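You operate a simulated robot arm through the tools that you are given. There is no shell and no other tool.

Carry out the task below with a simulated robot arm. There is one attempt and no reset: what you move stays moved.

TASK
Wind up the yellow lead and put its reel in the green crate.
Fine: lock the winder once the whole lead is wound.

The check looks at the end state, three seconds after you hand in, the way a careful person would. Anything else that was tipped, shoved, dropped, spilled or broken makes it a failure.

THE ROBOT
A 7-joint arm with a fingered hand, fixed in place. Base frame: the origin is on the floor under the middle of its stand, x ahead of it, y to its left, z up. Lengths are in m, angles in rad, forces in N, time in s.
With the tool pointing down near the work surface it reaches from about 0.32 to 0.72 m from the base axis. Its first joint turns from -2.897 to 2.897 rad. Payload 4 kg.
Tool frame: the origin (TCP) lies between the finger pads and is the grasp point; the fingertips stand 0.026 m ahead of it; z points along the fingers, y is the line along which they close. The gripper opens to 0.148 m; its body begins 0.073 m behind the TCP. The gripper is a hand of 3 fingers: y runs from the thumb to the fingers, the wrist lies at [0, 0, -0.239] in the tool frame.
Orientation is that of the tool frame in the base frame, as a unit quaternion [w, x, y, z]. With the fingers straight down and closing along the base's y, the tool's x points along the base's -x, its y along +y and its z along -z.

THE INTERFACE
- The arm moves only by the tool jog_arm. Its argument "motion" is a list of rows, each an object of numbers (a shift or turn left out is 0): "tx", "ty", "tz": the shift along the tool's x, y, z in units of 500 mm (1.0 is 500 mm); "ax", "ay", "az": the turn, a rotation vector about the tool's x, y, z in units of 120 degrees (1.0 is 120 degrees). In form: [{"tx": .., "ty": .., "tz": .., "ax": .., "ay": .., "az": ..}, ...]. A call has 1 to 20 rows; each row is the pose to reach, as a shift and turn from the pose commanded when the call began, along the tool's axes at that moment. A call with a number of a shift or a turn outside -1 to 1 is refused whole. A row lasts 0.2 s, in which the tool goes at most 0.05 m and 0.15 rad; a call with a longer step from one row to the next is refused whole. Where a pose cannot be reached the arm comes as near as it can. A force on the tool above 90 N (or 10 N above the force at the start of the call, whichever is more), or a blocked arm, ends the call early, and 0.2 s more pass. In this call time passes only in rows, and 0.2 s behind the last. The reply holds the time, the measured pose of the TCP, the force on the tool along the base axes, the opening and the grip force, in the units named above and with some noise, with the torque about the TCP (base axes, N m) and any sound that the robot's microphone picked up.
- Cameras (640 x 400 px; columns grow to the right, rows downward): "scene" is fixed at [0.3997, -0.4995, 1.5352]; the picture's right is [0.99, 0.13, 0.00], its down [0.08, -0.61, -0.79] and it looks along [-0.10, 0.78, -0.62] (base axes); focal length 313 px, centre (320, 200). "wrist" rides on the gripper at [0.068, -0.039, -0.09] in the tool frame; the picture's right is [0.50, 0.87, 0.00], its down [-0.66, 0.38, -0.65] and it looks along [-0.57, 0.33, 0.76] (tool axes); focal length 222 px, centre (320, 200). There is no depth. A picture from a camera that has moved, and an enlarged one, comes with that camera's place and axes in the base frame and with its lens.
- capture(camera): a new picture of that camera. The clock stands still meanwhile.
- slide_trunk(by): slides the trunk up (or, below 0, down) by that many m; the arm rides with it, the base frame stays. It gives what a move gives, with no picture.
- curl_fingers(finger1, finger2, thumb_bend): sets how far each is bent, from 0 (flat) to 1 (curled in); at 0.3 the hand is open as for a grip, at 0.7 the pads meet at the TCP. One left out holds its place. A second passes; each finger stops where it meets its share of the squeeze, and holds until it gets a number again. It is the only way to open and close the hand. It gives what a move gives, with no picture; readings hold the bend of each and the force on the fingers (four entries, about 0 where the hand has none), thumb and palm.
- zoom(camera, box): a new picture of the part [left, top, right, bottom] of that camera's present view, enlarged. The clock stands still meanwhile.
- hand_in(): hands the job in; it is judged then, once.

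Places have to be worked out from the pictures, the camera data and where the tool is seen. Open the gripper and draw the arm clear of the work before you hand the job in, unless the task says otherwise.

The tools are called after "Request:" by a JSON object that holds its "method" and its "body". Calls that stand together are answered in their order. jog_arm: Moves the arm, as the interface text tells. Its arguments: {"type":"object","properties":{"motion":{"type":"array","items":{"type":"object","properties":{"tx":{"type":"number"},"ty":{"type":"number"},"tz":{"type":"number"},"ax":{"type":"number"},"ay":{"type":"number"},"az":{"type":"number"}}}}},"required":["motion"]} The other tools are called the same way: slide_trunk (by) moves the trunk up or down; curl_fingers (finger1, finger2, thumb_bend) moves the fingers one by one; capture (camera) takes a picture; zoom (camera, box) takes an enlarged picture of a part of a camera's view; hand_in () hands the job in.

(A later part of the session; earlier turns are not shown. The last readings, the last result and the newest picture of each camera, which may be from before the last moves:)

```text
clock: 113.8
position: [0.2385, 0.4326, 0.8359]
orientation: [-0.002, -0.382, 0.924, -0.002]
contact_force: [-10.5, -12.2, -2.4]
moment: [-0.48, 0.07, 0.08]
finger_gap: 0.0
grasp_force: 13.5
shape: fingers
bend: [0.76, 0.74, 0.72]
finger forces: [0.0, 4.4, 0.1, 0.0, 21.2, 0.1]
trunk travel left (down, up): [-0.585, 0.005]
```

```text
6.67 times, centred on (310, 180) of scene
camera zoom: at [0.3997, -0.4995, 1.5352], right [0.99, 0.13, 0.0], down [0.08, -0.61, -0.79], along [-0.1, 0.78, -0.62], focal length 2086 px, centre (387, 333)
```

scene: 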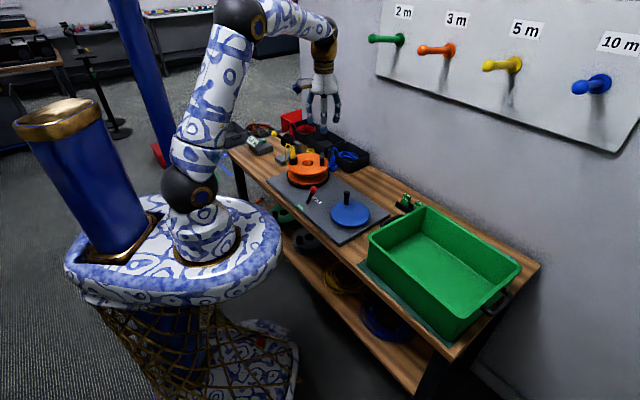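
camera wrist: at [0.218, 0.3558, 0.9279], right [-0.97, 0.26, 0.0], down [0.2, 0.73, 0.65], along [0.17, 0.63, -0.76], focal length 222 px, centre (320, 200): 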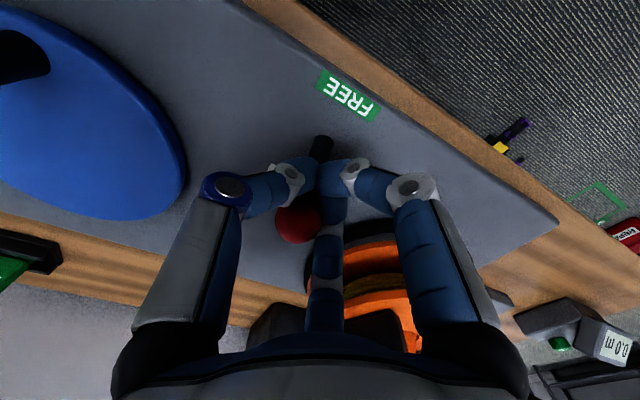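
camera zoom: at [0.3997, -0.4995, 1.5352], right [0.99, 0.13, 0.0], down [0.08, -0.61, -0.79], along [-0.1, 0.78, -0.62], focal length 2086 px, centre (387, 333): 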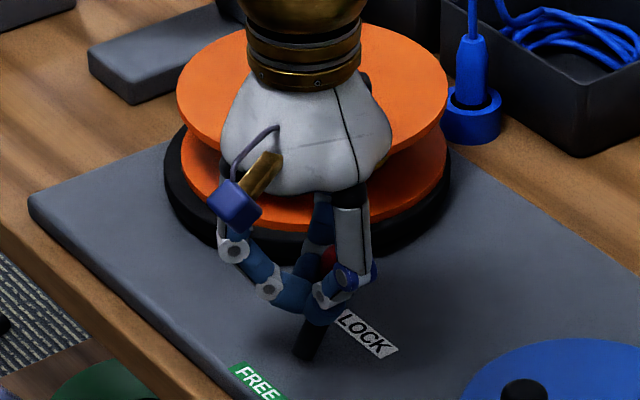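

The lever is back at LOCK against its stop. I release it the same way as before and lift.

Request:
{"method": "curl_fingers", "body": {"finger1": 0.42, "thumb_bend": 0.42}}

Request:
{"method": "jog_arm", "body": {"motion": [{"tx": 0.0127, "ty": 0.0212}, {"tx": 0.018, "ty": 0.03}, {"tx": 0.018, "ty": 0.03, "tz": -0.06}, {"tx": 0.018, "ty": 0.03, "tz": -0.14}, {"tx": 0.018, "ty": 0.03, "tz": -0.22}, {"tx": 0.018, "ty": 0.03, "tz": -0.3}]}}

Request:
{"method": "curl_fingers", "body": {"finger1": 0.46, "finger2": 0.46, "thumb_bend": 0.46}}

Request:
{"method": "capture", "body": {"camera": "wrist"}}

Request:
{"method": "zoom", "body": {"camera": "scene", "box": [270, 130, 350, 210]}}

```text
clock: 114.8
position: [0.2384, 0.4348, 0.8369]
orientation: [-0.001, -0.383, 0.924, -0.001]
contact_force: [-7.1, 8.0, 0.4]
moment: [0.08, -0.01, 0.15]
finger_gap: 0.0879
grasp_force: 4.6
shape: fingers
bend: [0.42, 0.76, 0.42]
finger forces: [0.0, 9.8, 0.0, 0.0, 0.1, 0.0]
trunk travel left (down, up): [-0.585, 0.005]
```

```text
clock: 116.2
position: [0.2245, 0.4349, 0.9849]
orientation: [-0.001, -0.383, 0.924, -0.001]
contact_force: [0.1, -0.1, 0.2]
moment: [-0.01, 0.0, 0.0]
finger_gap: 0.088
grasp_force: 0.1
shape: fingers
bend: [0.42, 0.78, 0.42]
finger forces: [0.0, 0.0, 0.0, 0.0, 0.0, 0.0]
trunk travel left (down, up): [-0.585, 0.005]
```

```text
clock: 117.2
position: [0.2237, 0.4366, 0.9844]
orientation: [-0.001, -0.383, 0.924, -0.002]
contact_force: [-0.1, 0.4, 0.3]
moment: [-0.02, 0.02, 0.0]
finger_gap: 0.076
grasp_force: 0.1
shape: fingers
bend: [0.46, 0.46, 0.46]
finger forces: [0.1, 0.0, 0.0, 0.0, 0.0, 0.0]
trunk travel left (down, up): [-0.585, 0.005]
```

```text
taken
camera wrist: at [0.2039, 0.3595, 1.0757], right [-0.97, 0.26, 0.0], down [0.2, 0.73, 0.65], along [0.17, 0.63, -0.76], focal length 222 px, centre (320, 200)
```

wrist: 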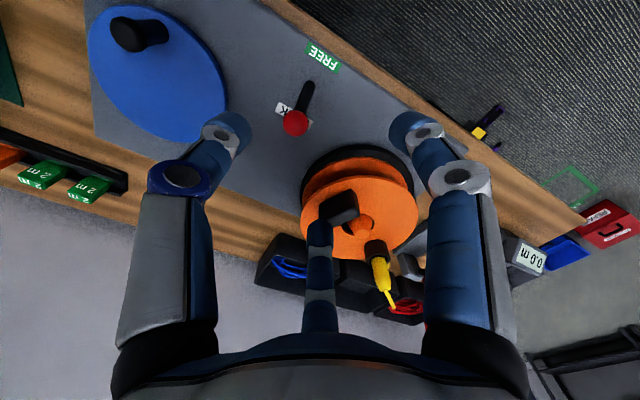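

```text
5.00 times, centred on (310, 170) of scene
camera zoom: at [0.3997, -0.4995, 1.5352], right [0.99, 0.13, 0.0], down [0.08, -0.61, -0.79], along [-0.1, 0.78, -0.62], focal length 1565 px, centre (370, 350)
```

zoom: 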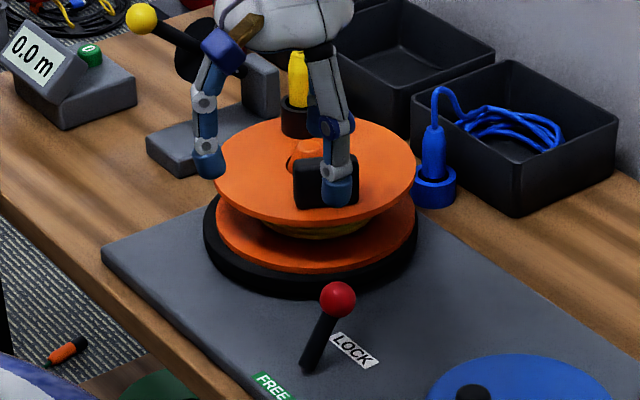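

The winder is locked with the slab facing the robot. I now hover over the slab with the closing line across its thickness (thumb on the robot side, fingers toward the hub).

Request:
{"method": "jog_arm", "body": {"motion": [{"tx": -0.041, "ty": 0.039, "tz": 0.0, "az": 0.055}, {"tx": -0.082, "ty": 0.078, "tz": 0.015, "az": 0.11}, {"tx": -0.123, "ty": 0.117, "tz": 0.03, "az": 0.165}, {"tx": -0.165, "ty": 0.1557, "tz": 0.048, "az": 0.217}]}}

Request:
{"method": "capture", "body": {"camera": "wrist"}}

Request:
{"method": "zoom", "body": {"camera": "wrist", "box": [250, 60, 430, 220]}}

Request:
{"method": "zoom", "body": {"camera": "scene", "box": [280, 130, 350, 190]}}

```text
clock: 118.2
position: [0.2269, 0.5529, 0.9616]
orientation: [-0.001, -0.164, 0.986, -0.002]
contact_force: [-0.3, 0.4, 0.2]
moment: [-0.03, 0.0, -0.03]
finger_gap: 0.0757
grasp_force: 0.0
shape: fingers
bend: [0.46, 0.46, 0.46]
finger forces: [0.0, 0.1, 0.0, 0.0, 0.0, 0.0]
trunk travel left (down, up): [-0.585, 0.005]
```

```text
taken
camera wrist: at [0.1762, 0.4927, 1.0523], right [-0.75, 0.66, 0.0], down [0.5, 0.57, 0.65], along [0.43, 0.49, -0.76], focal length 222 px, centre (320, 200)
```

wrist: 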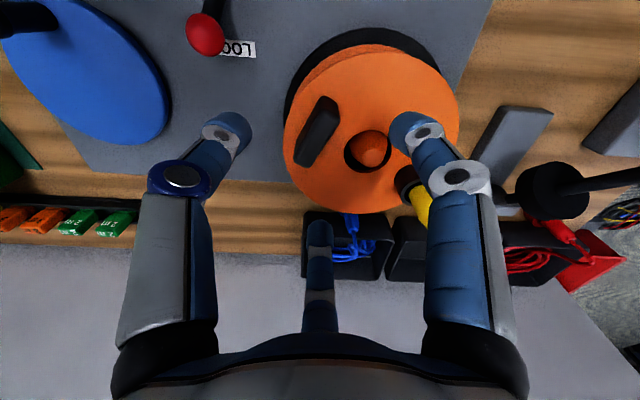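

```text
2.50 times, centred on (340, 140) of wrist
camera zoom: at [0.1762, 0.4927, 1.0523], right [-0.75, 0.66, 0.0], down [0.5, 0.57, 0.65], along [0.43, 0.49, -0.76], focal length 555 px, centre (270, 350)
```

zoom: 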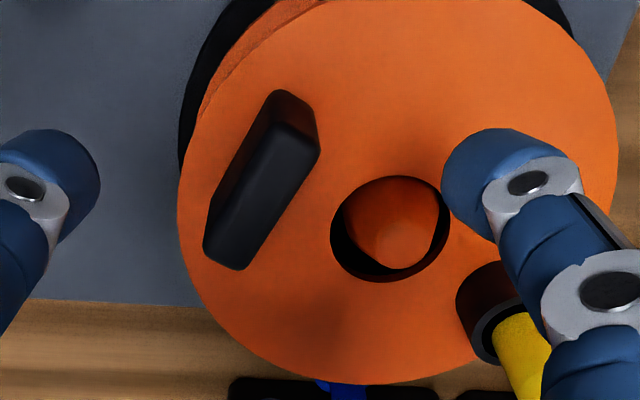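

```text
6.67 times, centred on (315, 160) of scene
camera zoom: at [0.3997, -0.4995, 1.5352], right [0.99, 0.13, 0.0], down [0.08, -0.61, -0.79], along [-0.1, 0.78, -0.62], focal length 2086 px, centre (353, 467)
```

zoom: 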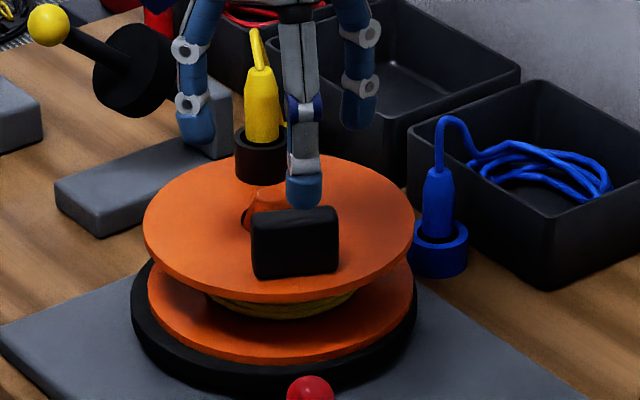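

The slab is at (0.2285, 0.549), axis 19°, and the tool is aligned within a degree. I descend to z≈0.893 with a 3 mm correction.

Request:
{"method": "jog_arm", "body": {"motion": [{"ty": -0.0068, "tz": 0.04}, {"ty": -0.0068, "tz": 0.09}, {"ty": -0.0068, "tz": 0.136}]}}

Request:
{"method": "curl_fingers", "body": {"finger1": 0.5, "finger2": 0.5, "thumb_bend": 0.57}}

Request:
{"method": "capture", "body": {"camera": "wrist"}}

Request:
{"method": "zoom", "body": {"camera": "scene", "box": [285, 140, 345, 190]}}

```text
clock: 119.0
position: [0.228, 0.5492, 0.8886]
orientation: [-0.001, -0.165, 0.986, -0.002]
contact_force: [-0.6, 0.2, -0.6]
moment: [-0.01, -0.01, 0.0]
finger_gap: 0.0758
grasp_force: 0.0
shape: fingers
bend: [0.46, 0.46, 0.46]
finger forces: [0.1, 0.0, 0.0, 0.0, 0.1, 0.0]
trunk travel left (down, up): [-0.585, 0.005]
```

```text
clock: 120.0
position: [0.2272, 0.5506, 0.8897]
orientation: [-0.001, -0.165, 0.986, -0.002]
contact_force: [0.1, 0.4, -0.2]
moment: [-0.01, 0.02, -0.01]
finger_gap: 0.0529
grasp_force: 0.0
shape: fingers
bend: [0.5, 0.5, 0.56]
finger forces: [0.0, 0.1, 0.1, 0.0, 0.0, 0.1]
trunk travel left (down, up): [-0.585, 0.005]
```

```text
taken
camera wrist: at [0.1766, 0.4902, 0.9801], right [-0.75, 0.66, 0.0], down [0.5, 0.57, 0.65], along [0.43, 0.49, -0.76], focal length 222 px, centre (320, 200)
```

wrist: 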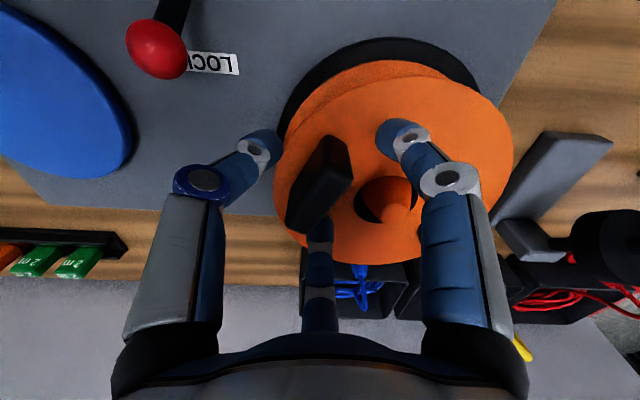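

```text
8.00 times, centred on (315, 165) of scene
camera zoom: at [0.3997, -0.4995, 1.5352], right [0.99, 0.13, 0.0], down [0.08, -0.61, -0.79], along [-0.1, 0.78, -0.62], focal length 2504 px, centre (360, 480)
```

zoom: 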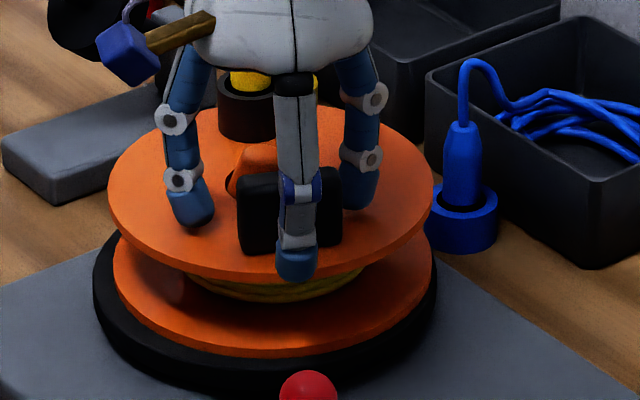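

Thumb is in front of the slab and both fingers behind it. I lower 3 mm and close with a moderate squeeze.

Request:
{"method": "jog_arm", "body": {"motion": [{"tz": 0.004}, {"tz": 0.007}]}}

Request:
{"method": "curl_fingers", "body": {"finger1": 0.68, "finger2": 0.68, "thumb_bend": 0.74}}

Request:
{"method": "capture", "body": {"camera": "wrist"}}

Request:
{"method": "zoom", "body": {"camera": "scene", "box": [285, 140, 345, 190]}}

```text
clock: 120.6
position: [0.2271, 0.5488, 0.8875]
orientation: [0.0, -0.164, 0.987, -0.002]
contact_force: [-0.6, -0.8, -0.5]
moment: [0.0, 0.0, 0.01]
finger_gap: 0.0531
grasp_force: 0.1
shape: fingers
bend: [0.5, 0.5, 0.56]
finger forces: [0.1, 0.0, 0.1, 0.1, 0.0, 0.0]
trunk travel left (down, up): [-0.585, 0.005]
```

```text
clock: 121.6
position: [0.2275, 0.5478, 0.8863]
orientation: [-0.001, -0.164, 0.986, -0.002]
contact_force: [0.4, -0.6, -0.6]
moment: [0.02, 0.05, 0.06]
finger_gap: 0.0218
grasp_force: 10.6
shape: fingers
bend: [0.59, 0.61, 0.68]
finger forces: [6.5, 5.4, 0.1, 0.1, 10.0, 0.0]
trunk travel left (down, up): [-0.585, 0.005]
```

```text
taken
camera wrist: at [0.1767, 0.4888, 0.978], right [-0.75, 0.66, 0.0], down [0.5, 0.57, 0.65], along [0.43, 0.49, -0.76], focal length 222 px, centre (320, 200)
```

wrist: 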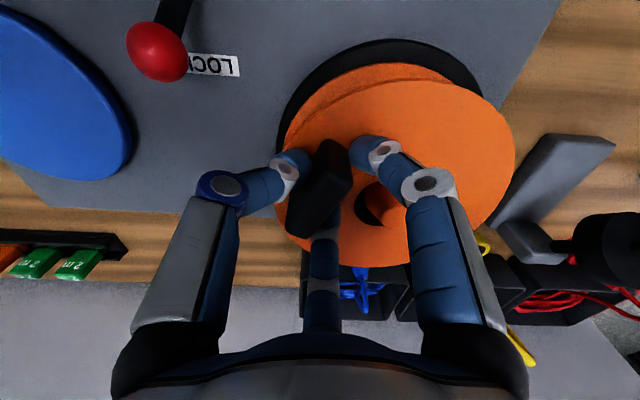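

```text
8.00 times, centred on (315, 165) of scene
camera zoom: at [0.3997, -0.4995, 1.5352], right [0.99, 0.13, 0.0], down [0.08, -0.61, -0.79], along [-0.1, 0.78, -0.62], focal length 2504 px, centre (360, 480)
```

zoom: 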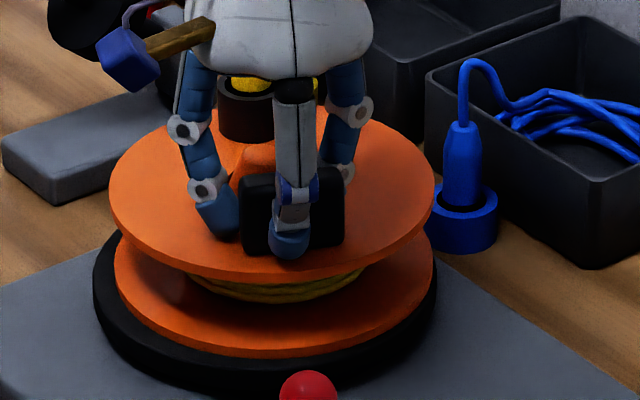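

The grip is balanced (6.5 + 5.4 N against 10 N) with thumb outside and fingers at the slab's inner corners. I increase the squeeze moderately.

Request:
{"method": "curl_fingers", "body": {"finger1": 0.79, "finger2": 0.79, "thumb_bend": 0.84}}

Request:
{"method": "capture", "body": {"camera": "wrist"}}

```text
clock: 122.6
position: [0.2295, 0.5479, 0.8862]
orientation: [-0.001, -0.165, 0.986, -0.002]
contact_force: [0.9, -0.7, 0.2]
moment: [0.07, -0.04, 0.01]
finger_gap: 0.0165
grasp_force: 23.5
shape: fingers
bend: [0.62, 0.62, 0.66]
finger forces: [10.6, 12.3, 0.1, 0.0, 23.8, 0.1]
trunk travel left (down, up): [-0.585, 0.005]
```

```text
taken
camera wrist: at [0.1768, 0.4888, 0.9781], right [-0.75, 0.66, 0.0], down [0.5, 0.57, 0.65], along [0.43, 0.49, -0.76], focal length 222 px, centre (320, 200)
```

wrist: 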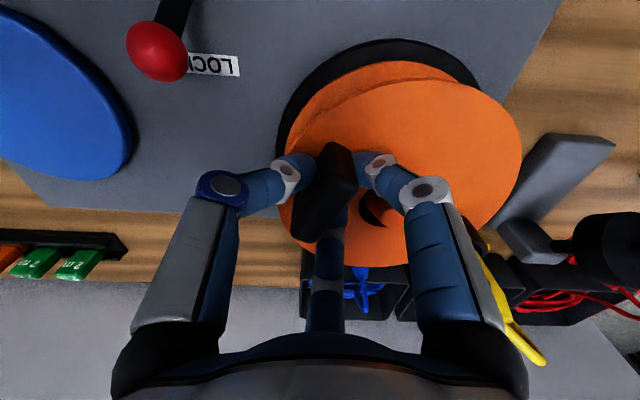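

The grip holds at ~24 N. I lift 2 cm slowly and check the load and tilt.

Request:
{"method": "jog_arm", "body": {"motion": [{"tz": -0.01}, {"tz": -0.02}, {"tz": -0.03}, {"tz": -0.04}]}}

Request:
{"method": "zoom", "body": {"camera": "scene", "box": [280, 130, 350, 190]}}

Request:
{"method": "capture", "body": {"camera": "wrist"}}

```text
clock: 123.6
position: [0.2279, 0.5483, 0.9089]
orientation: [0.0, -0.164, 0.986, -0.002]
contact_force: [-2.4, 3.9, -6.9]
moment: [-0.08, 0.01, 0.04]
finger_gap: 0.016
grasp_force: 25.5
shape: fingers
bend: [0.62, 0.62, 0.73]
finger forces: [13.4, 14.8, 0.0, 0.0, 22.4, 0.1]
trunk travel left (down, up): [-0.585, 0.005]
```

```text
6.67 times, centred on (315, 160) of scene
camera zoom: at [0.3997, -0.4995, 1.5352], right [0.99, 0.13, 0.0], down [0.08, -0.61, -0.79], along [-0.1, 0.78, -0.62], focal length 2086 px, centre (353, 467)
```

zoom: 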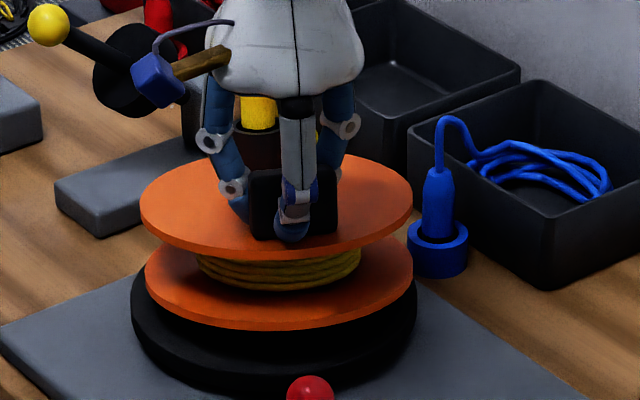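

```text
taken
camera wrist: at [0.1765, 0.4892, 0.9992], right [-0.75, 0.66, 0.0], down [0.5, 0.57, 0.65], along [0.43, 0.49, -0.76], focal length 222 px, centre (320, 200)
```

wrist: 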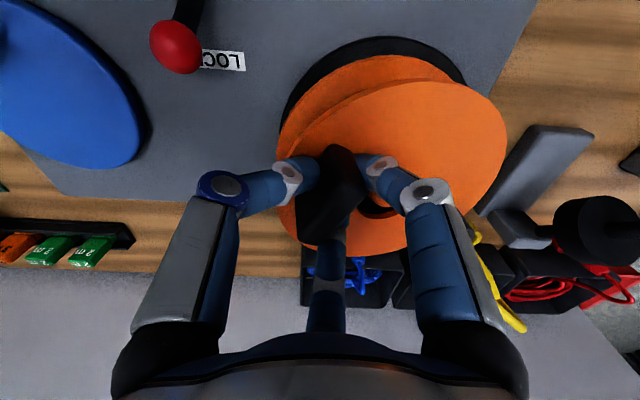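

The reel comes up on the near side with a slight tilt (load ~7 N). I continue lifting another 2.5 cm.

Request:
{"method": "jog_arm", "body": {"motion": [{"tz": -0.012}, {"tz": -0.024}, {"tz": -0.036}, {"tz": -0.05}]}}

Request:
{"method": "zoom", "body": {"camera": "scene", "box": [280, 120, 350, 190]}}

Request:
{"method": "capture", "body": {"camera": "wrist"}}

```text
clock: 124.6
position: [0.2277, 0.5487, 0.9328]
orientation: [0.0, -0.164, 0.987, -0.001]
contact_force: [-1.2, 2.9, -5.1]
moment: [-0.06, 0.03, 0.04]
finger_gap: 0.0161
grasp_force: 25.4
shape: fingers
bend: [0.62, 0.62, 0.73]
finger forces: [13.1, 14.3, 0.0, 0.1, 23.5, 0.1]
trunk travel left (down, up): [-0.585, 0.005]
```

```text
5.71 times, centred on (315, 155) of scene
camera zoom: at [0.3997, -0.4995, 1.5352], right [0.99, 0.13, 0.0], down [0.08, -0.61, -0.79], along [-0.1, 0.78, -0.62], focal length 1788 px, centre (349, 457)
```

zoom: 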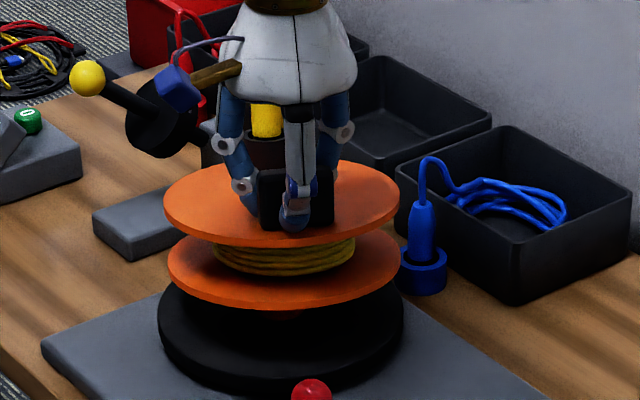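

```text
taken
camera wrist: at [0.176, 0.4896, 1.0245], right [-0.75, 0.66, 0.0], down [0.5, 0.57, 0.65], along [0.43, 0.49, -0.76], focal length 222 px, centre (320, 200)
```

wrist: 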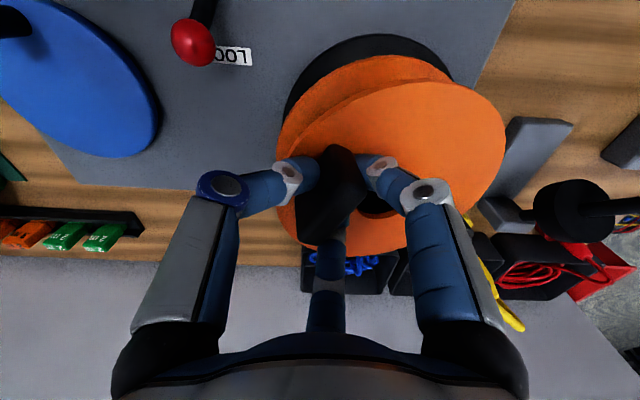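

The reel is off its seat, held with a slight tilt (≈5 N load). I lift another 10 cm to clear the spindle and the crate rim height (rim ≈0.888).

Request:
{"method": "jog_arm", "body": {"motion": [{"tz": -0.015}, {"tz": -0.04}, {"tz": -0.07}, {"tz": -0.1}, {"tz": -0.13}, {"tz": -0.16}, {"tz": -0.185}, {"tz": -0.2}]}}

Request:
{"method": "zoom", "body": {"camera": "scene", "box": [270, 90, 370, 190]}}

Request:
{"method": "capture", "body": {"camera": "wrist"}}

```text
clock: 126.4
position: [0.2258, 0.5484, 1.0326]
orientation: [0.0, -0.165, 0.986, -0.002]
contact_force: [0.2, 0.3, -3.2]
moment: [-0.18, -0.04, 0.02]
finger_gap: 0.0158
grasp_force: 26.2
shape: fingers
bend: [0.62, 0.62, 0.74]
finger forces: [12.7, 14.0, 0.1, 0.0, 26.2, 0.0]
trunk travel left (down, up): [-0.585, 0.005]
```

```text
4.00 times, centred on (320, 140) of scene
camera zoom: at [0.3997, -0.4995, 1.5352], right [0.99, 0.13, 0.0], down [0.08, -0.61, -0.79], along [-0.1, 0.78, -0.62], focal length 1252 px, centre (320, 440)
```

zoom: 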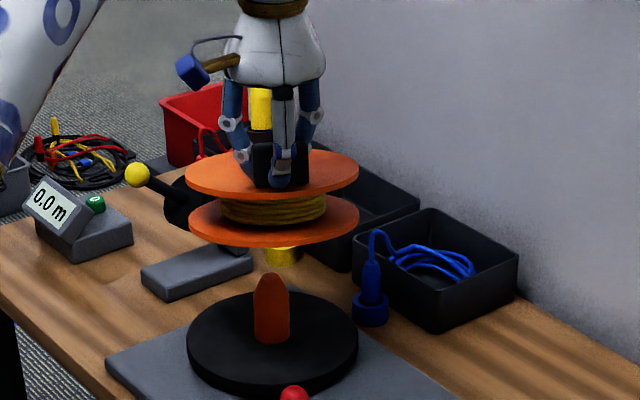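

```text
taken
camera wrist: at [0.1753, 0.4902, 1.1236], right [-0.75, 0.66, 0.0], down [0.5, 0.57, 0.65], along [0.43, 0.49, -0.76], focal length 222 px, centre (320, 200)
```

wrist: 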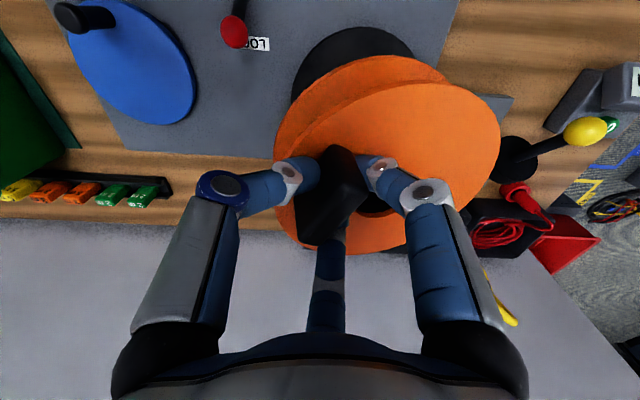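

The reel is fully clear and stable in the grip. I carry it toward the crate in two gentle legs, turning the yaw with the arm.

Request:
{"method": "jog_arm", "body": {"motion": [{"tx": -0.0087, "ty": -0.0224, "az": 0.0107}, {"tx": -0.0261, "ty": -0.0672, "az": 0.032}, {"tx": -0.0478, "ty": -0.1232, "az": 0.0586}, {"tx": -0.0717, "ty": -0.1848, "az": 0.0879}, {"tx": -0.0956, "ty": -0.2464, "az": 0.1173}, {"tx": -0.1216, "ty": -0.3136, "az": 0.1492}, {"tx": -0.1455, "ty": -0.3752, "az": 0.1786}, {"tx": -0.1694, "ty": -0.4368, "az": 0.2079}, {"tx": -0.1911, "ty": -0.4928, "az": 0.2345}, {"tx": -0.2063, "ty": -0.532, "az": 0.2532}, {"tx": -0.2172, "ty": -0.56, "az": 0.2665}]}}

Request:
{"method": "capture", "body": {"camera": "scene"}}

Request:
{"method": "capture", "body": {"camera": "wrist"}}

```text
clock: 128.8
position: [0.4216, 0.3196, 1.0347]
orientation: [0.0, 0.114, 0.993, -0.002]
contact_force: [0.1, -0.8, -2.7]
moment: [-0.17, 0.06, 0.0]
finger_gap: 0.0158
grasp_force: 25.5
shape: fingers
bend: [0.62, 0.62, 0.74]
finger forces: [12.9, 13.7, 0.0, 0.1, 25.8, 0.1]
trunk travel left (down, up): [-0.585, 0.005]
```

```text
taken
```

scene: 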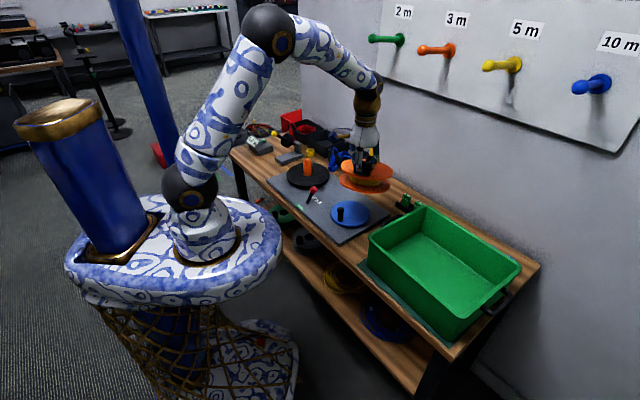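

```text
taken
camera wrist: at [0.3469, 0.2961, 1.1243], right [-0.29, 0.96, 0.0], down [0.72, 0.22, 0.65], along [0.63, 0.19, -0.76], focal length 222 px, centre (320, 200)
```

wrist: 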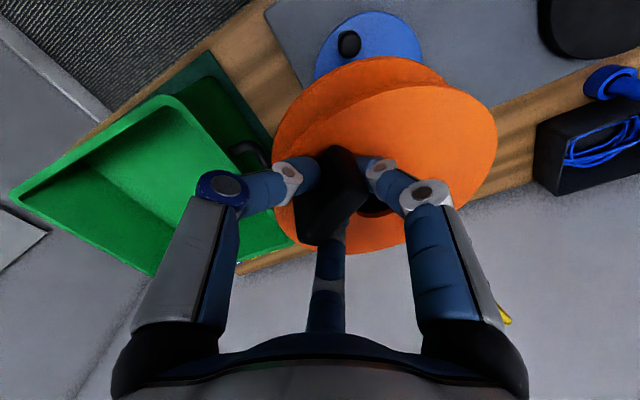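

All steady. I fly the second leg to above the crate's centre, ending with the slab side toward the robot.

Request:
{"method": "jog_arm", "body": {"motion": [{"tx": -0.0192, "ty": -0.0144, "tz": -0.001, "az": 0.0106}, {"tx": -0.0576, "ty": -0.0433, "tz": -0.003, "az": 0.0319}, {"tx": -0.1056, "ty": -0.0793, "tz": -0.006, "az": 0.0585}, {"tx": -0.1585, "ty": -0.119, "tz": -0.01, "az": 0.0878}, {"tx": -0.2113, "ty": -0.1587, "tz": -0.014, "az": 0.117}, {"tx": -0.2689, "ty": -0.2019, "tz": -0.018, "az": 0.149}, {"tx": -0.3217, "ty": -0.2416, "tz": -0.02, "az": 0.1782}, {"tx": -0.3746, "ty": -0.2813, "tz": -0.02, "az": 0.2075}, {"tx": -0.4226, "ty": -0.3173, "tz": -0.02, "az": 0.2341}, {"tx": -0.4562, "ty": -0.3426, "tz": -0.02, "az": 0.2527}, {"tx": -0.4802, "ty": -0.3606, "tz": -0.02, "az": 0.266}]}}

Request:
{"method": "capture", "body": {"camera": "scene"}}

Request:
{"method": "zoom", "body": {"camera": "scene", "box": [350, 130, 540, 350]}}

Request:
{"method": "capture", "body": {"camera": "wrist"}}

```text
clock: 131.2
position: [0.6143, 0.088, 1.0454]
orientation: [0.001, 0.383, 0.924, -0.002]
contact_force: [0.2, 1.1, -2.9]
moment: [-0.09, 0.11, 0.0]
finger_gap: 0.0158
grasp_force: 25.8
shape: fingers
bend: [0.63, 0.62, 0.74]
finger forces: [12.9, 13.3, 0.0, 0.1, 25.6, 0.0]
trunk travel left (down, up): [-0.585, 0.005]
```

```text
taken
```

scene: 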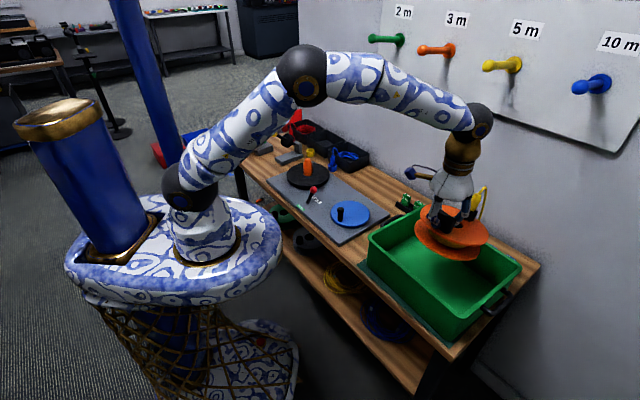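

```text
1.82 times, centred on (445, 240) of scene
camera zoom: at [0.3997, -0.4995, 1.5352], right [0.99, 0.13, 0.0], down [0.08, -0.61, -0.79], along [-0.1, 0.78, -0.62], focal length 569 px, centre (93, 127)
```

zoom: 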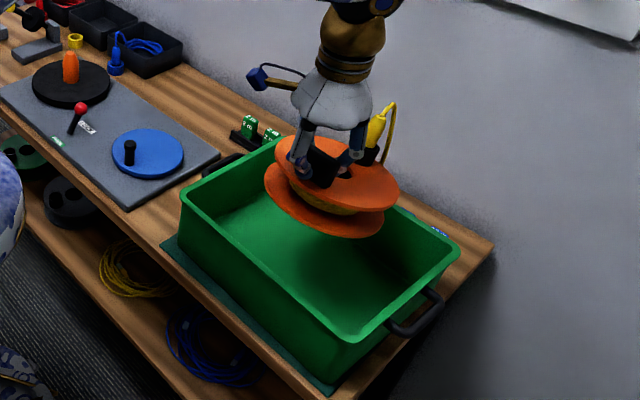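

```text
taken
camera wrist: at [0.5387, 0.108, 1.1365], right [0.26, 0.97, 0.0], down [0.73, -0.19, 0.65], along [0.63, -0.17, -0.76], focal length 222 px, centre (320, 200)
```

wrist: 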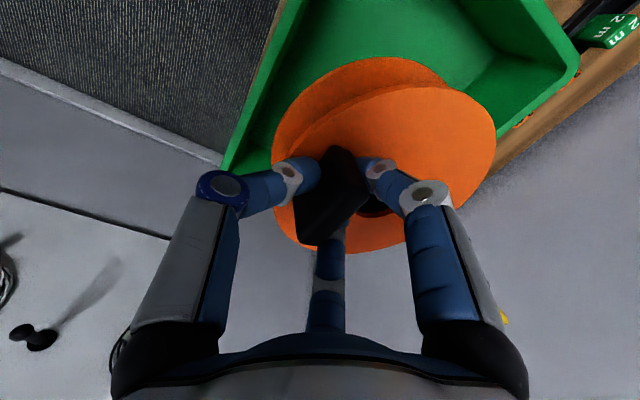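

The reel hangs centred over the crate. I lower it slowly to just above where I expect the floor contact.

Request:
{"method": "jog_arm", "body": {"motion": [{"tz": 0.02}, {"tz": 0.06}, {"tz": 0.1}, {"tz": 0.14}, {"tz": 0.18}, {"tz": 0.22}, {"tz": 0.25}, {"tz": 0.265}]}}

Request:
{"method": "zoom", "body": {"camera": "scene", "box": [350, 170, 540, 350]}}

Request:
{"method": "capture", "body": {"camera": "wrist"}}

```text
clock: 133.0
position: [0.6156, 0.0894, 0.9119]
orientation: [0.0, 0.382, 0.924, -0.002]
contact_force: [0.3, 0.9, -3.3]
moment: [-0.11, 0.17, 0.0]
finger_gap: 0.0156
grasp_force: 25.8
shape: fingers
bend: [0.63, 0.62, 0.74]
finger forces: [13.1, 13.3, 0.0, 0.1, 25.8, 0.1]
trunk travel left (down, up): [-0.585, 0.005]
```

```text
2.22 times, centred on (445, 260) of scene
camera zoom: at [0.3997, -0.4995, 1.5352], right [0.99, 0.13, 0.0], down [0.08, -0.61, -0.79], along [-0.1, 0.78, -0.62], focal length 696 px, centre (42, 67)
```

zoom: 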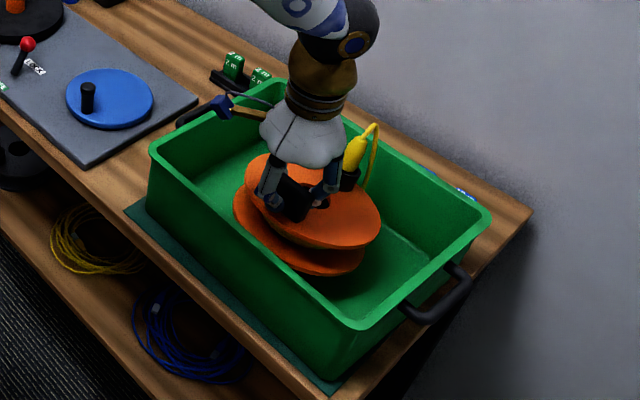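

```text
taken
camera wrist: at [0.5393, 0.1091, 1.002], right [0.26, 0.97, 0.0], down [0.73, -0.19, 0.65], along [0.63, -0.17, -0.76], focal length 222 px, centre (320, 200)
```

wrist: 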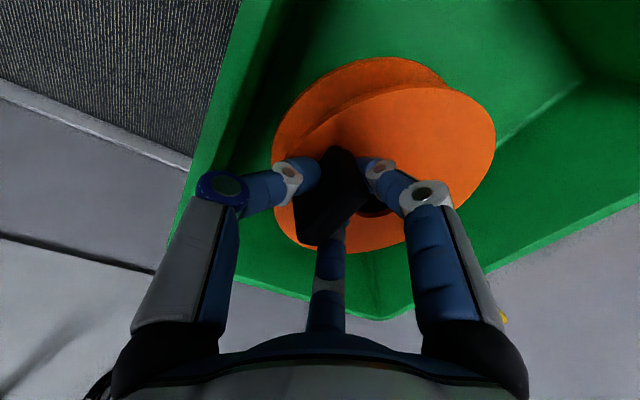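

Still free of contact inside the crate. I continue down in small steps until the floor is felt.

Request:
{"method": "jog_arm", "body": {"motion": [{"tz": 0.012}, {"tz": 0.024}, {"tz": 0.036}]}}

Request:
{"method": "zoom", "body": {"camera": "scene", "box": [370, 180, 510, 320]}}

```text
clock: 133.8
position: [0.6156, 0.0898, 0.8949]
orientation: [0.0, 0.383, 0.924, -0.003]
contact_force: [0.3, -0.4, -3.3]
moment: [-0.12, 0.16, 0.01]
finger_gap: 0.0156
grasp_force: 25.9
shape: fingers
bend: [0.63, 0.62, 0.74]
finger forces: [13.1, 13.4, 0.1, 0.0, 25.7, 0.0]
trunk travel left (down, up): [-0.585, 0.005]
```

```text
2.86 times, centred on (440, 250) of scene
camera zoom: at [0.3997, -0.4995, 1.5352], right [0.99, 0.13, 0.0], down [0.08, -0.61, -0.79], along [-0.1, 0.78, -0.62], focal length 894 px, centre (-23, 57)
```

zoom: 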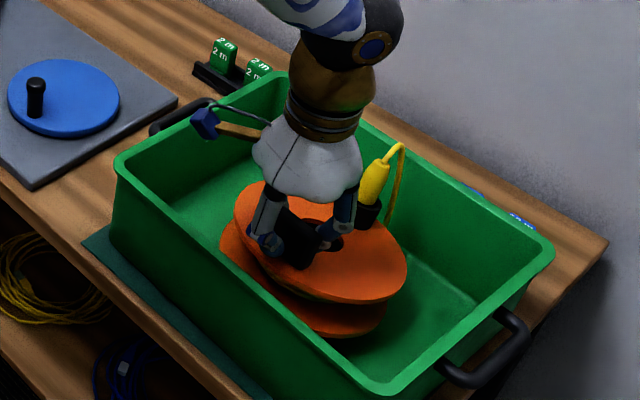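

No contact yet. I lower further in small steps.

Request:
{"method": "jog_arm", "body": {"motion": [{"tz": 0.01}, {"tz": 0.02}, {"tz": 0.028}]}}

```text
clock: 134.6
position: [0.6161, 0.0894, 0.8791]
orientation: [0.0, 0.382, 0.924, -0.002]
contact_force: [-0.4, 0.0, -2.2]
moment: [-0.1, 0.07, -0.03]
finger_gap: 0.0157
grasp_force: 25.6
shape: fingers
bend: [0.63, 0.62, 0.74]
finger forces: [13.0, 13.0, 0.1, 0.0, 25.5, 0.0]
trunk travel left (down, up): [-0.585, 0.005]
```

The load is starting to drop, so an edge is touching. I lower another 1 cm in small steps.

Request:
{"method": "jog_arm", "body": {"motion": [{"tz": 0.006}, {"tz": 0.012}, {"tz": 0.018}]}}

Request:
{"method": "zoom", "body": {"camera": "scene", "box": [370, 180, 510, 320]}}

Request:
{"method": "capture", "body": {"camera": "wrist"}}

```text
clock: 135.4
position: [0.6156, 0.0889, 0.872]
orientation: [0.001, 0.383, 0.924, -0.002]
contact_force: [-0.3, -0.5, -1.4]
moment: [0.02, -0.06, -0.02]
finger_gap: 0.0152
grasp_force: 24.5
shape: fingers
bend: [0.63, 0.62, 0.74]
finger forces: [12.1, 12.0, 0.0, 0.0, 25.0, 0.1]
trunk travel left (down, up): [-0.585, 0.005]
```

```text
2.86 times, centred on (440, 250) of scene
camera zoom: at [0.3997, -0.4995, 1.5352], right [0.99, 0.13, 0.0], down [0.08, -0.61, -0.79], along [-0.1, 0.78, -0.62], focal length 894 px, centre (-23, 57)
```

zoom: 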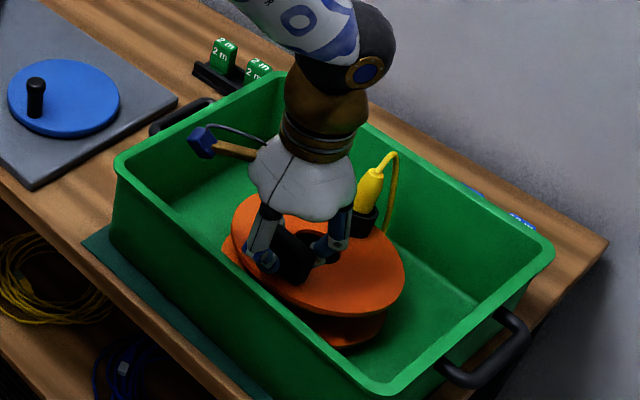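

```text
taken
camera wrist: at [0.5398, 0.1085, 0.9616], right [0.26, 0.97, 0.0], down [0.73, -0.19, 0.65], along [0.63, -0.17, -0.76], focal length 222 px, centre (320, 200)
```

wrist: 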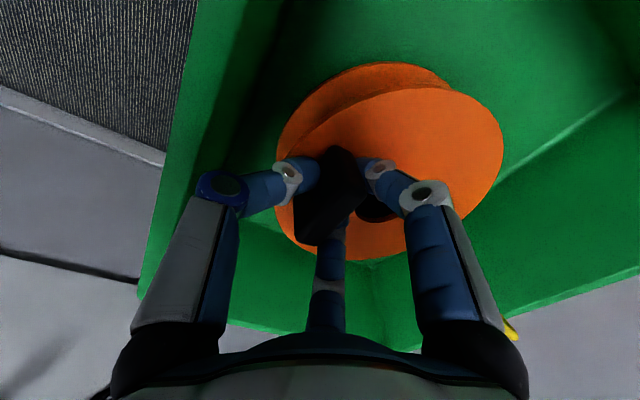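

The far edge is on the floor and the reel is levelling. I lower a few more millimetres until it takes the weight.

Request:
{"method": "jog_arm", "body": {"motion": [{"tz": 0.006}, {"tz": 0.012}, {"tz": 0.018}]}}

```text
clock: 136.2
position: [0.6147, 0.0876, 0.8612]
orientation: [0.0, 0.383, 0.924, -0.001]
contact_force: [0.0, -0.9, -0.9]
moment: [0.08, -0.07, -0.01]
finger_gap: 0.0152
grasp_force: 23.5
shape: fingers
bend: [0.63, 0.62, 0.73]
finger forces: [11.3, 11.5, 0.1, 0.1, 23.6, 0.0]
trunk travel left (down, up): [-0.585, 0.005]
```

Weight is nearly off (0.9 N). I continue a few millimetres more.

Request:
{"method": "jog_arm", "body": {"motion": [{"tz": 0.005}, {"tz": 0.01}, {"tz": 0.015}]}}

Request:
{"method": "zoom", "body": {"camera": "scene", "box": [370, 180, 510, 320]}}

Request:
{"method": "capture", "body": {"camera": "wrist"}}

```text
clock: 137.0
position: [0.6146, 0.0882, 0.8537]
orientation: [0.001, 0.382, 0.924, -0.001]
contact_force: [-1.3, -1.1, -0.5]
moment: [0.08, -0.13, -0.02]
finger_gap: 0.0152
grasp_force: 23.7
shape: fingers
bend: [0.63, 0.62, 0.72]
finger forces: [11.2, 11.4, 0.0, 0.0, 23.6, 0.0]
trunk travel left (down, up): [-0.585, 0.005]
```

```text
2.86 times, centred on (440, 250) of scene
camera zoom: at [0.3997, -0.4995, 1.5352], right [0.99, 0.13, 0.0], down [0.08, -0.61, -0.79], along [-0.1, 0.78, -0.62], focal length 894 px, centre (-23, 57)
```

zoom: 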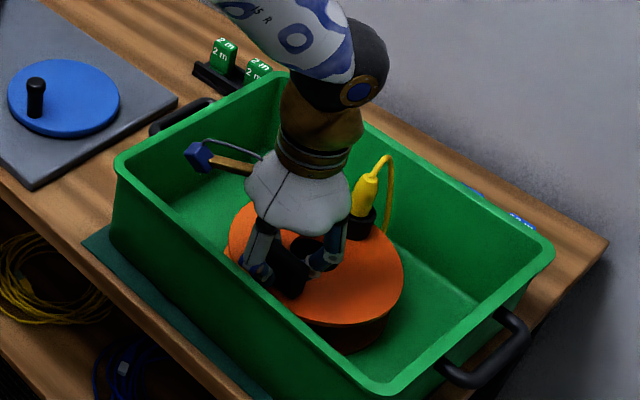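

```text
taken
camera wrist: at [0.5393, 0.1066, 0.9451], right [0.26, 0.97, 0.0], down [0.73, -0.19, 0.65], along [0.63, -0.17, -0.76], focal length 222 px, centre (320, 200)
```

wrist: 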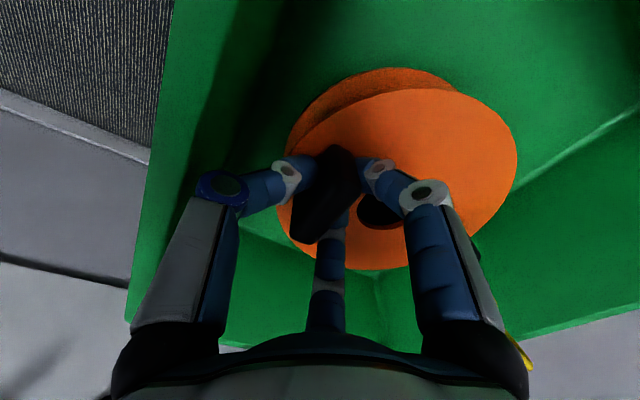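

Nearly level. One more small lowering to seat the near side.

Request:
{"method": "jog_arm", "body": {"motion": [{"tz": 0.005}, {"tz": 0.01}, {"tz": 0.014}]}}

```text
clock: 137.8
position: [0.6141, 0.0878, 0.85]
orientation: [0.002, 0.383, 0.924, -0.001]
contact_force: [0.5, -2.4, 15.3]
moment: [0.08, -0.16, 0.01]
finger_gap: 0.015
grasp_force: 26.2
shape: fingers
bend: [0.63, 0.62, 0.72]
finger forces: [12.8, 12.8, 0.0, 0.1, 26.8, 0.1]
trunk travel left (down, up): [-0.585, 0.005]
```

The reel is seated on the crate floor (15 N up). I open the fingers a little to release it.

Request:
{"method": "curl_fingers", "body": {"finger1": 0.52, "finger2": 0.52, "thumb_bend": 0.58}}

Request:
{"method": "capture", "body": {"camera": "wrist"}}

Request:
{"method": "zoom", "body": {"camera": "scene", "box": [370, 180, 510, 320]}}

```text
clock: 138.8
position: [0.6142, 0.0895, 0.852]
orientation: [0.003, 0.383, 0.924, 0.0]
contact_force: [12.0, 6.8, 42.8]
moment: [0.21, -0.3, 0.15]
finger_gap: 0.0362
grasp_force: 26.1
shape: fingers
bend: [0.58, 0.57, 0.57]
finger forces: [21.4, 22.1, 0.0, 0.1, 9.0, 0.1]
trunk travel left (down, up): [-0.585, 0.005]
```

```text
taken
camera wrist: at [0.5381, 0.1081, 0.9417], right [0.26, 0.97, 0.0], down [0.73, -0.19, 0.66], along [0.64, -0.17, -0.75], focal length 222 px, centre (320, 200)
```

wrist: 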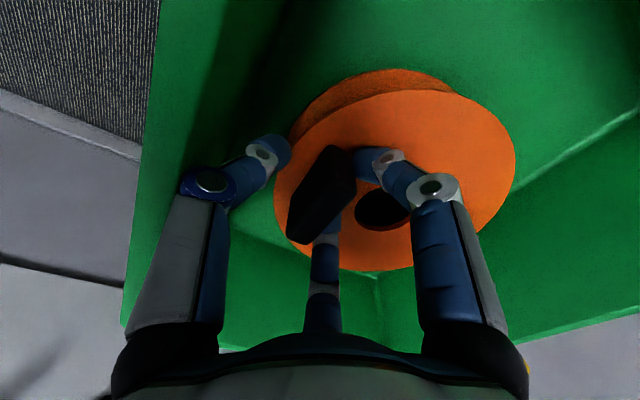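

```text
2.86 times, centred on (440, 250) of scene
camera zoom: at [0.3997, -0.4995, 1.5352], right [0.99, 0.13, 0.0], down [0.08, -0.61, -0.79], along [-0.1, 0.78, -0.62], focal length 894 px, centre (-23, 57)
```

zoom: 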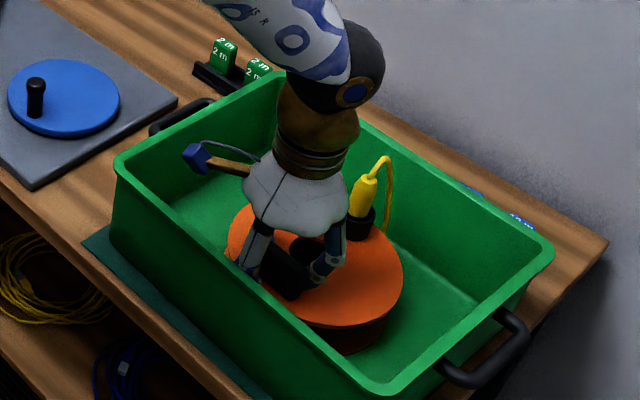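

The extending fingertips now press on the flange (43 N). I raise 1 cm to relieve, then check.

Request:
{"method": "jog_arm", "body": {"motion": [{"tz": -0.012}, {"tz": -0.024}]}}

Request:
{"method": "capture", "body": {"camera": "wrist"}}

```text
clock: 139.4
position: [0.6119, 0.0882, 0.8573]
orientation: [-0.001, 0.383, 0.924, -0.004]
contact_force: [2.8, 3.1, -1.2]
moment: [-0.06, 0.08, -0.01]
finger_gap: 0.0452
grasp_force: 1.9
shape: fingers
bend: [0.52, 0.52, 0.57]
finger forces: [0.0, 0.0, 0.0, 0.0, 4.4, 0.1]
trunk travel left (down, up): [-0.585, 0.005]
```

```text
taken
camera wrist: at [0.5374, 0.107, 0.9484], right [0.26, 0.97, -0.01], down [0.73, -0.19, 0.65], along [0.63, -0.17, -0.76], focal length 222 px, centre (320, 200)
```

wrist: 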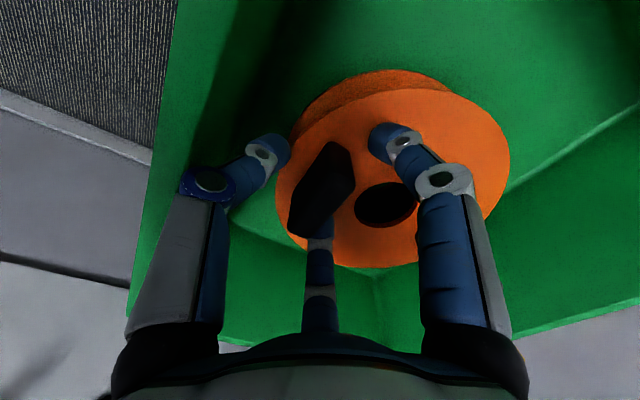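

The thumb lightly touches the crate's near wall (4 N). I curl it in slightly and then lift straight up.

Request:
{"method": "curl_fingers", "body": {"thumb_bend": 0.61}}

Request:
{"method": "jog_arm", "body": {"motion": [{"tz": -0.02}, {"tz": -0.05}, {"tz": -0.09}, {"tz": -0.13}]}}

Request:
{"method": "capture", "body": {"camera": "wrist"}}

Request:
{"method": "zoom", "body": {"camera": "scene", "box": [370, 150, 510, 320]}}

```text
clock: 140.4
position: [0.6137, 0.0879, 0.8605]
orientation: [0.0, 0.383, 0.924, -0.003]
contact_force: [0.2, -0.1, -0.4]
moment: [0.0, -0.02, 0.0]
finger_gap: 0.0413
grasp_force: 0.2
shape: fingers
bend: [0.52, 0.52, 0.61]
finger forces: [0.0, 0.0, 0.0, 0.0, 0.0, 0.0]
trunk travel left (down, up): [-0.585, 0.005]
```

```text
clock: 141.4
position: [0.6164, 0.0888, 0.9255]
orientation: [0.0, 0.382, 0.924, -0.001]
contact_force: [-0.4, -0.2, -0.5]
moment: [0.0, -0.02, -0.04]
finger_gap: 0.0414
grasp_force: 0.0
shape: fingers
bend: [0.52, 0.52, 0.61]
finger forces: [0.1, 0.0, 0.1, 0.0, 0.1, 0.1]
trunk travel left (down, up): [-0.585, 0.005]
```

```text
taken
camera wrist: at [0.5405, 0.1088, 1.0173], right [0.26, 0.97, 0.0], down [0.73, -0.19, 0.65], along [0.63, -0.17, -0.76], focal length 222 px, centre (320, 200)
```

wrist: 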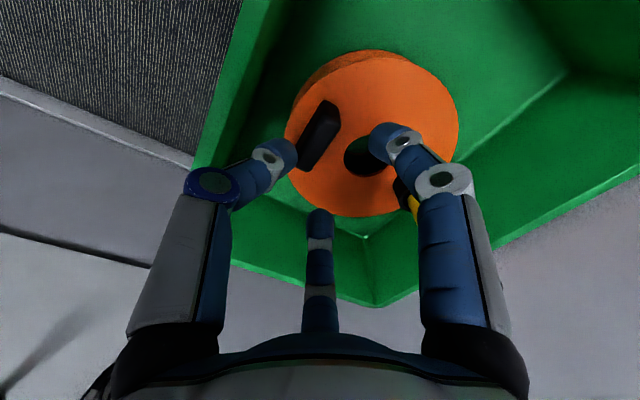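

```text
2.35 times, centred on (440, 235) of scene
camera zoom: at [0.3997, -0.4995, 1.5352], right [0.99, 0.13, 0.0], down [0.08, -0.61, -0.79], along [-0.1, 0.78, -0.62], focal length 736 px, centre (38, 118)
```

zoom: 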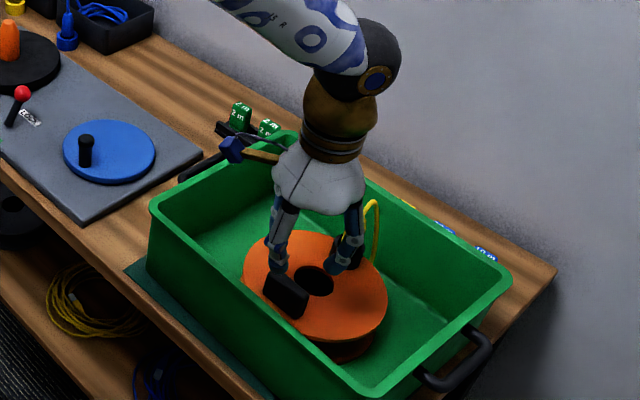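

The reel rests flat in the crate and the hand is free. I rise further and draw the arm back clear of the work.

Request:
{"method": "jog_arm", "body": {"motion": [{"tz": -0.08}, {"tz": -0.16}, {"tz": -0.24}, {"tx": 0.04, "ty": -0.05, "tz": -0.28}, {"tx": 0.09, "ty": -0.11, "tz": -0.3}, {"tx": 0.14, "ty": -0.17, "tz": -0.3}, {"tx": 0.19, "ty": -0.23, "tz": -0.3}, {"tx": 0.24, "ty": -0.29, "tz": -0.3}]}}

Request:
{"method": "curl_fingers", "body": {"finger1": 0.3, "finger2": 0.3, "thumb_bend": 0.3}}

Request:
{"method": "capture", "body": {"camera": "scene"}}

Request:
{"method": "zoom", "body": {"camera": "scene", "box": [350, 180, 530, 340]}}

Request:
{"method": "zoom", "body": {"camera": "scene", "box": [230, 110, 400, 235]}}

```text
clock: 143.2
position: [0.4253, 0.0695, 1.0767]
orientation: [0.001, 0.383, 0.924, -0.001]
contact_force: [0.0, 0.6, 0.1]
moment: [-0.03, 0.0, 0.01]
finger_gap: 0.0414
grasp_force: 0.1
shape: fingers
bend: [0.52, 0.52, 0.61]
finger forces: [0.1, 0.0, 0.0, 0.0, 0.1, 0.1]
trunk travel left (down, up): [-0.585, 0.005]
```

```text
clock: 144.2
position: [0.4257, 0.0691, 1.0751]
orientation: [0.001, 0.383, 0.924, -0.001]
contact_force: [0.4, -0.5, 0.5]
moment: [0.01, 0.0, -0.01]
finger_gap: 0.1264
grasp_force: 0.1
shape: fingers
bend: [0.3, 0.3, 0.3]
finger forces: [0.1, 0.1, 0.0, 0.1, 0.1, 0.0]
trunk travel left (down, up): [-0.585, 0.005]
```

```text
taken
```

scene: 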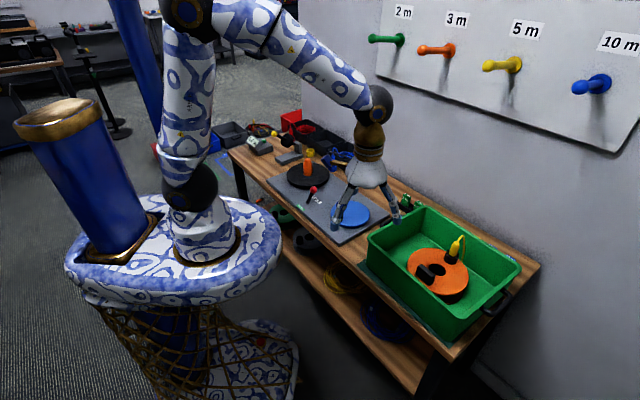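

```text
2.50 times, centred on (440, 260) of scene
camera zoom: at [0.3997, -0.4995, 1.5352], right [0.99, 0.13, 0.0], down [0.08, -0.61, -0.79], along [-0.1, 0.78, -0.62], focal length 782 px, centre (20, 50)
```

zoom: 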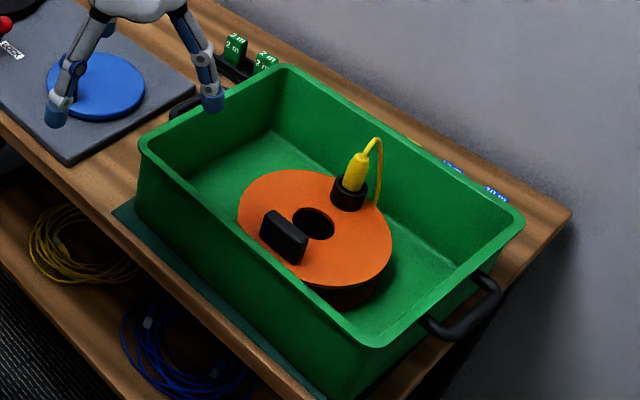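

```text
3.20 times, centred on (315, 172) of scene
camera zoom: at [0.3997, -0.4995, 1.5352], right [0.99, 0.13, 0.0], down [0.08, -0.61, -0.79], along [-0.1, 0.78, -0.62], focal length 1002 px, centre (336, 288)
```

zoom: 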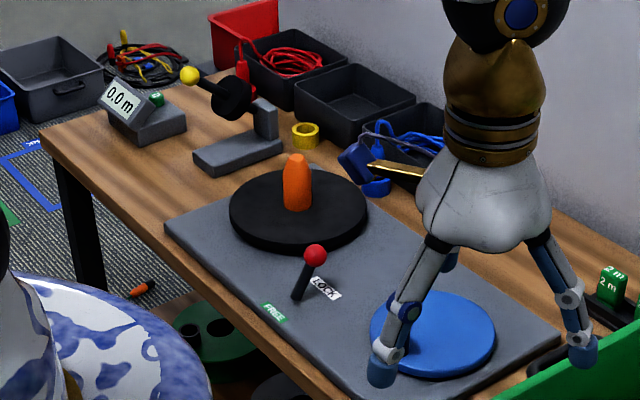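

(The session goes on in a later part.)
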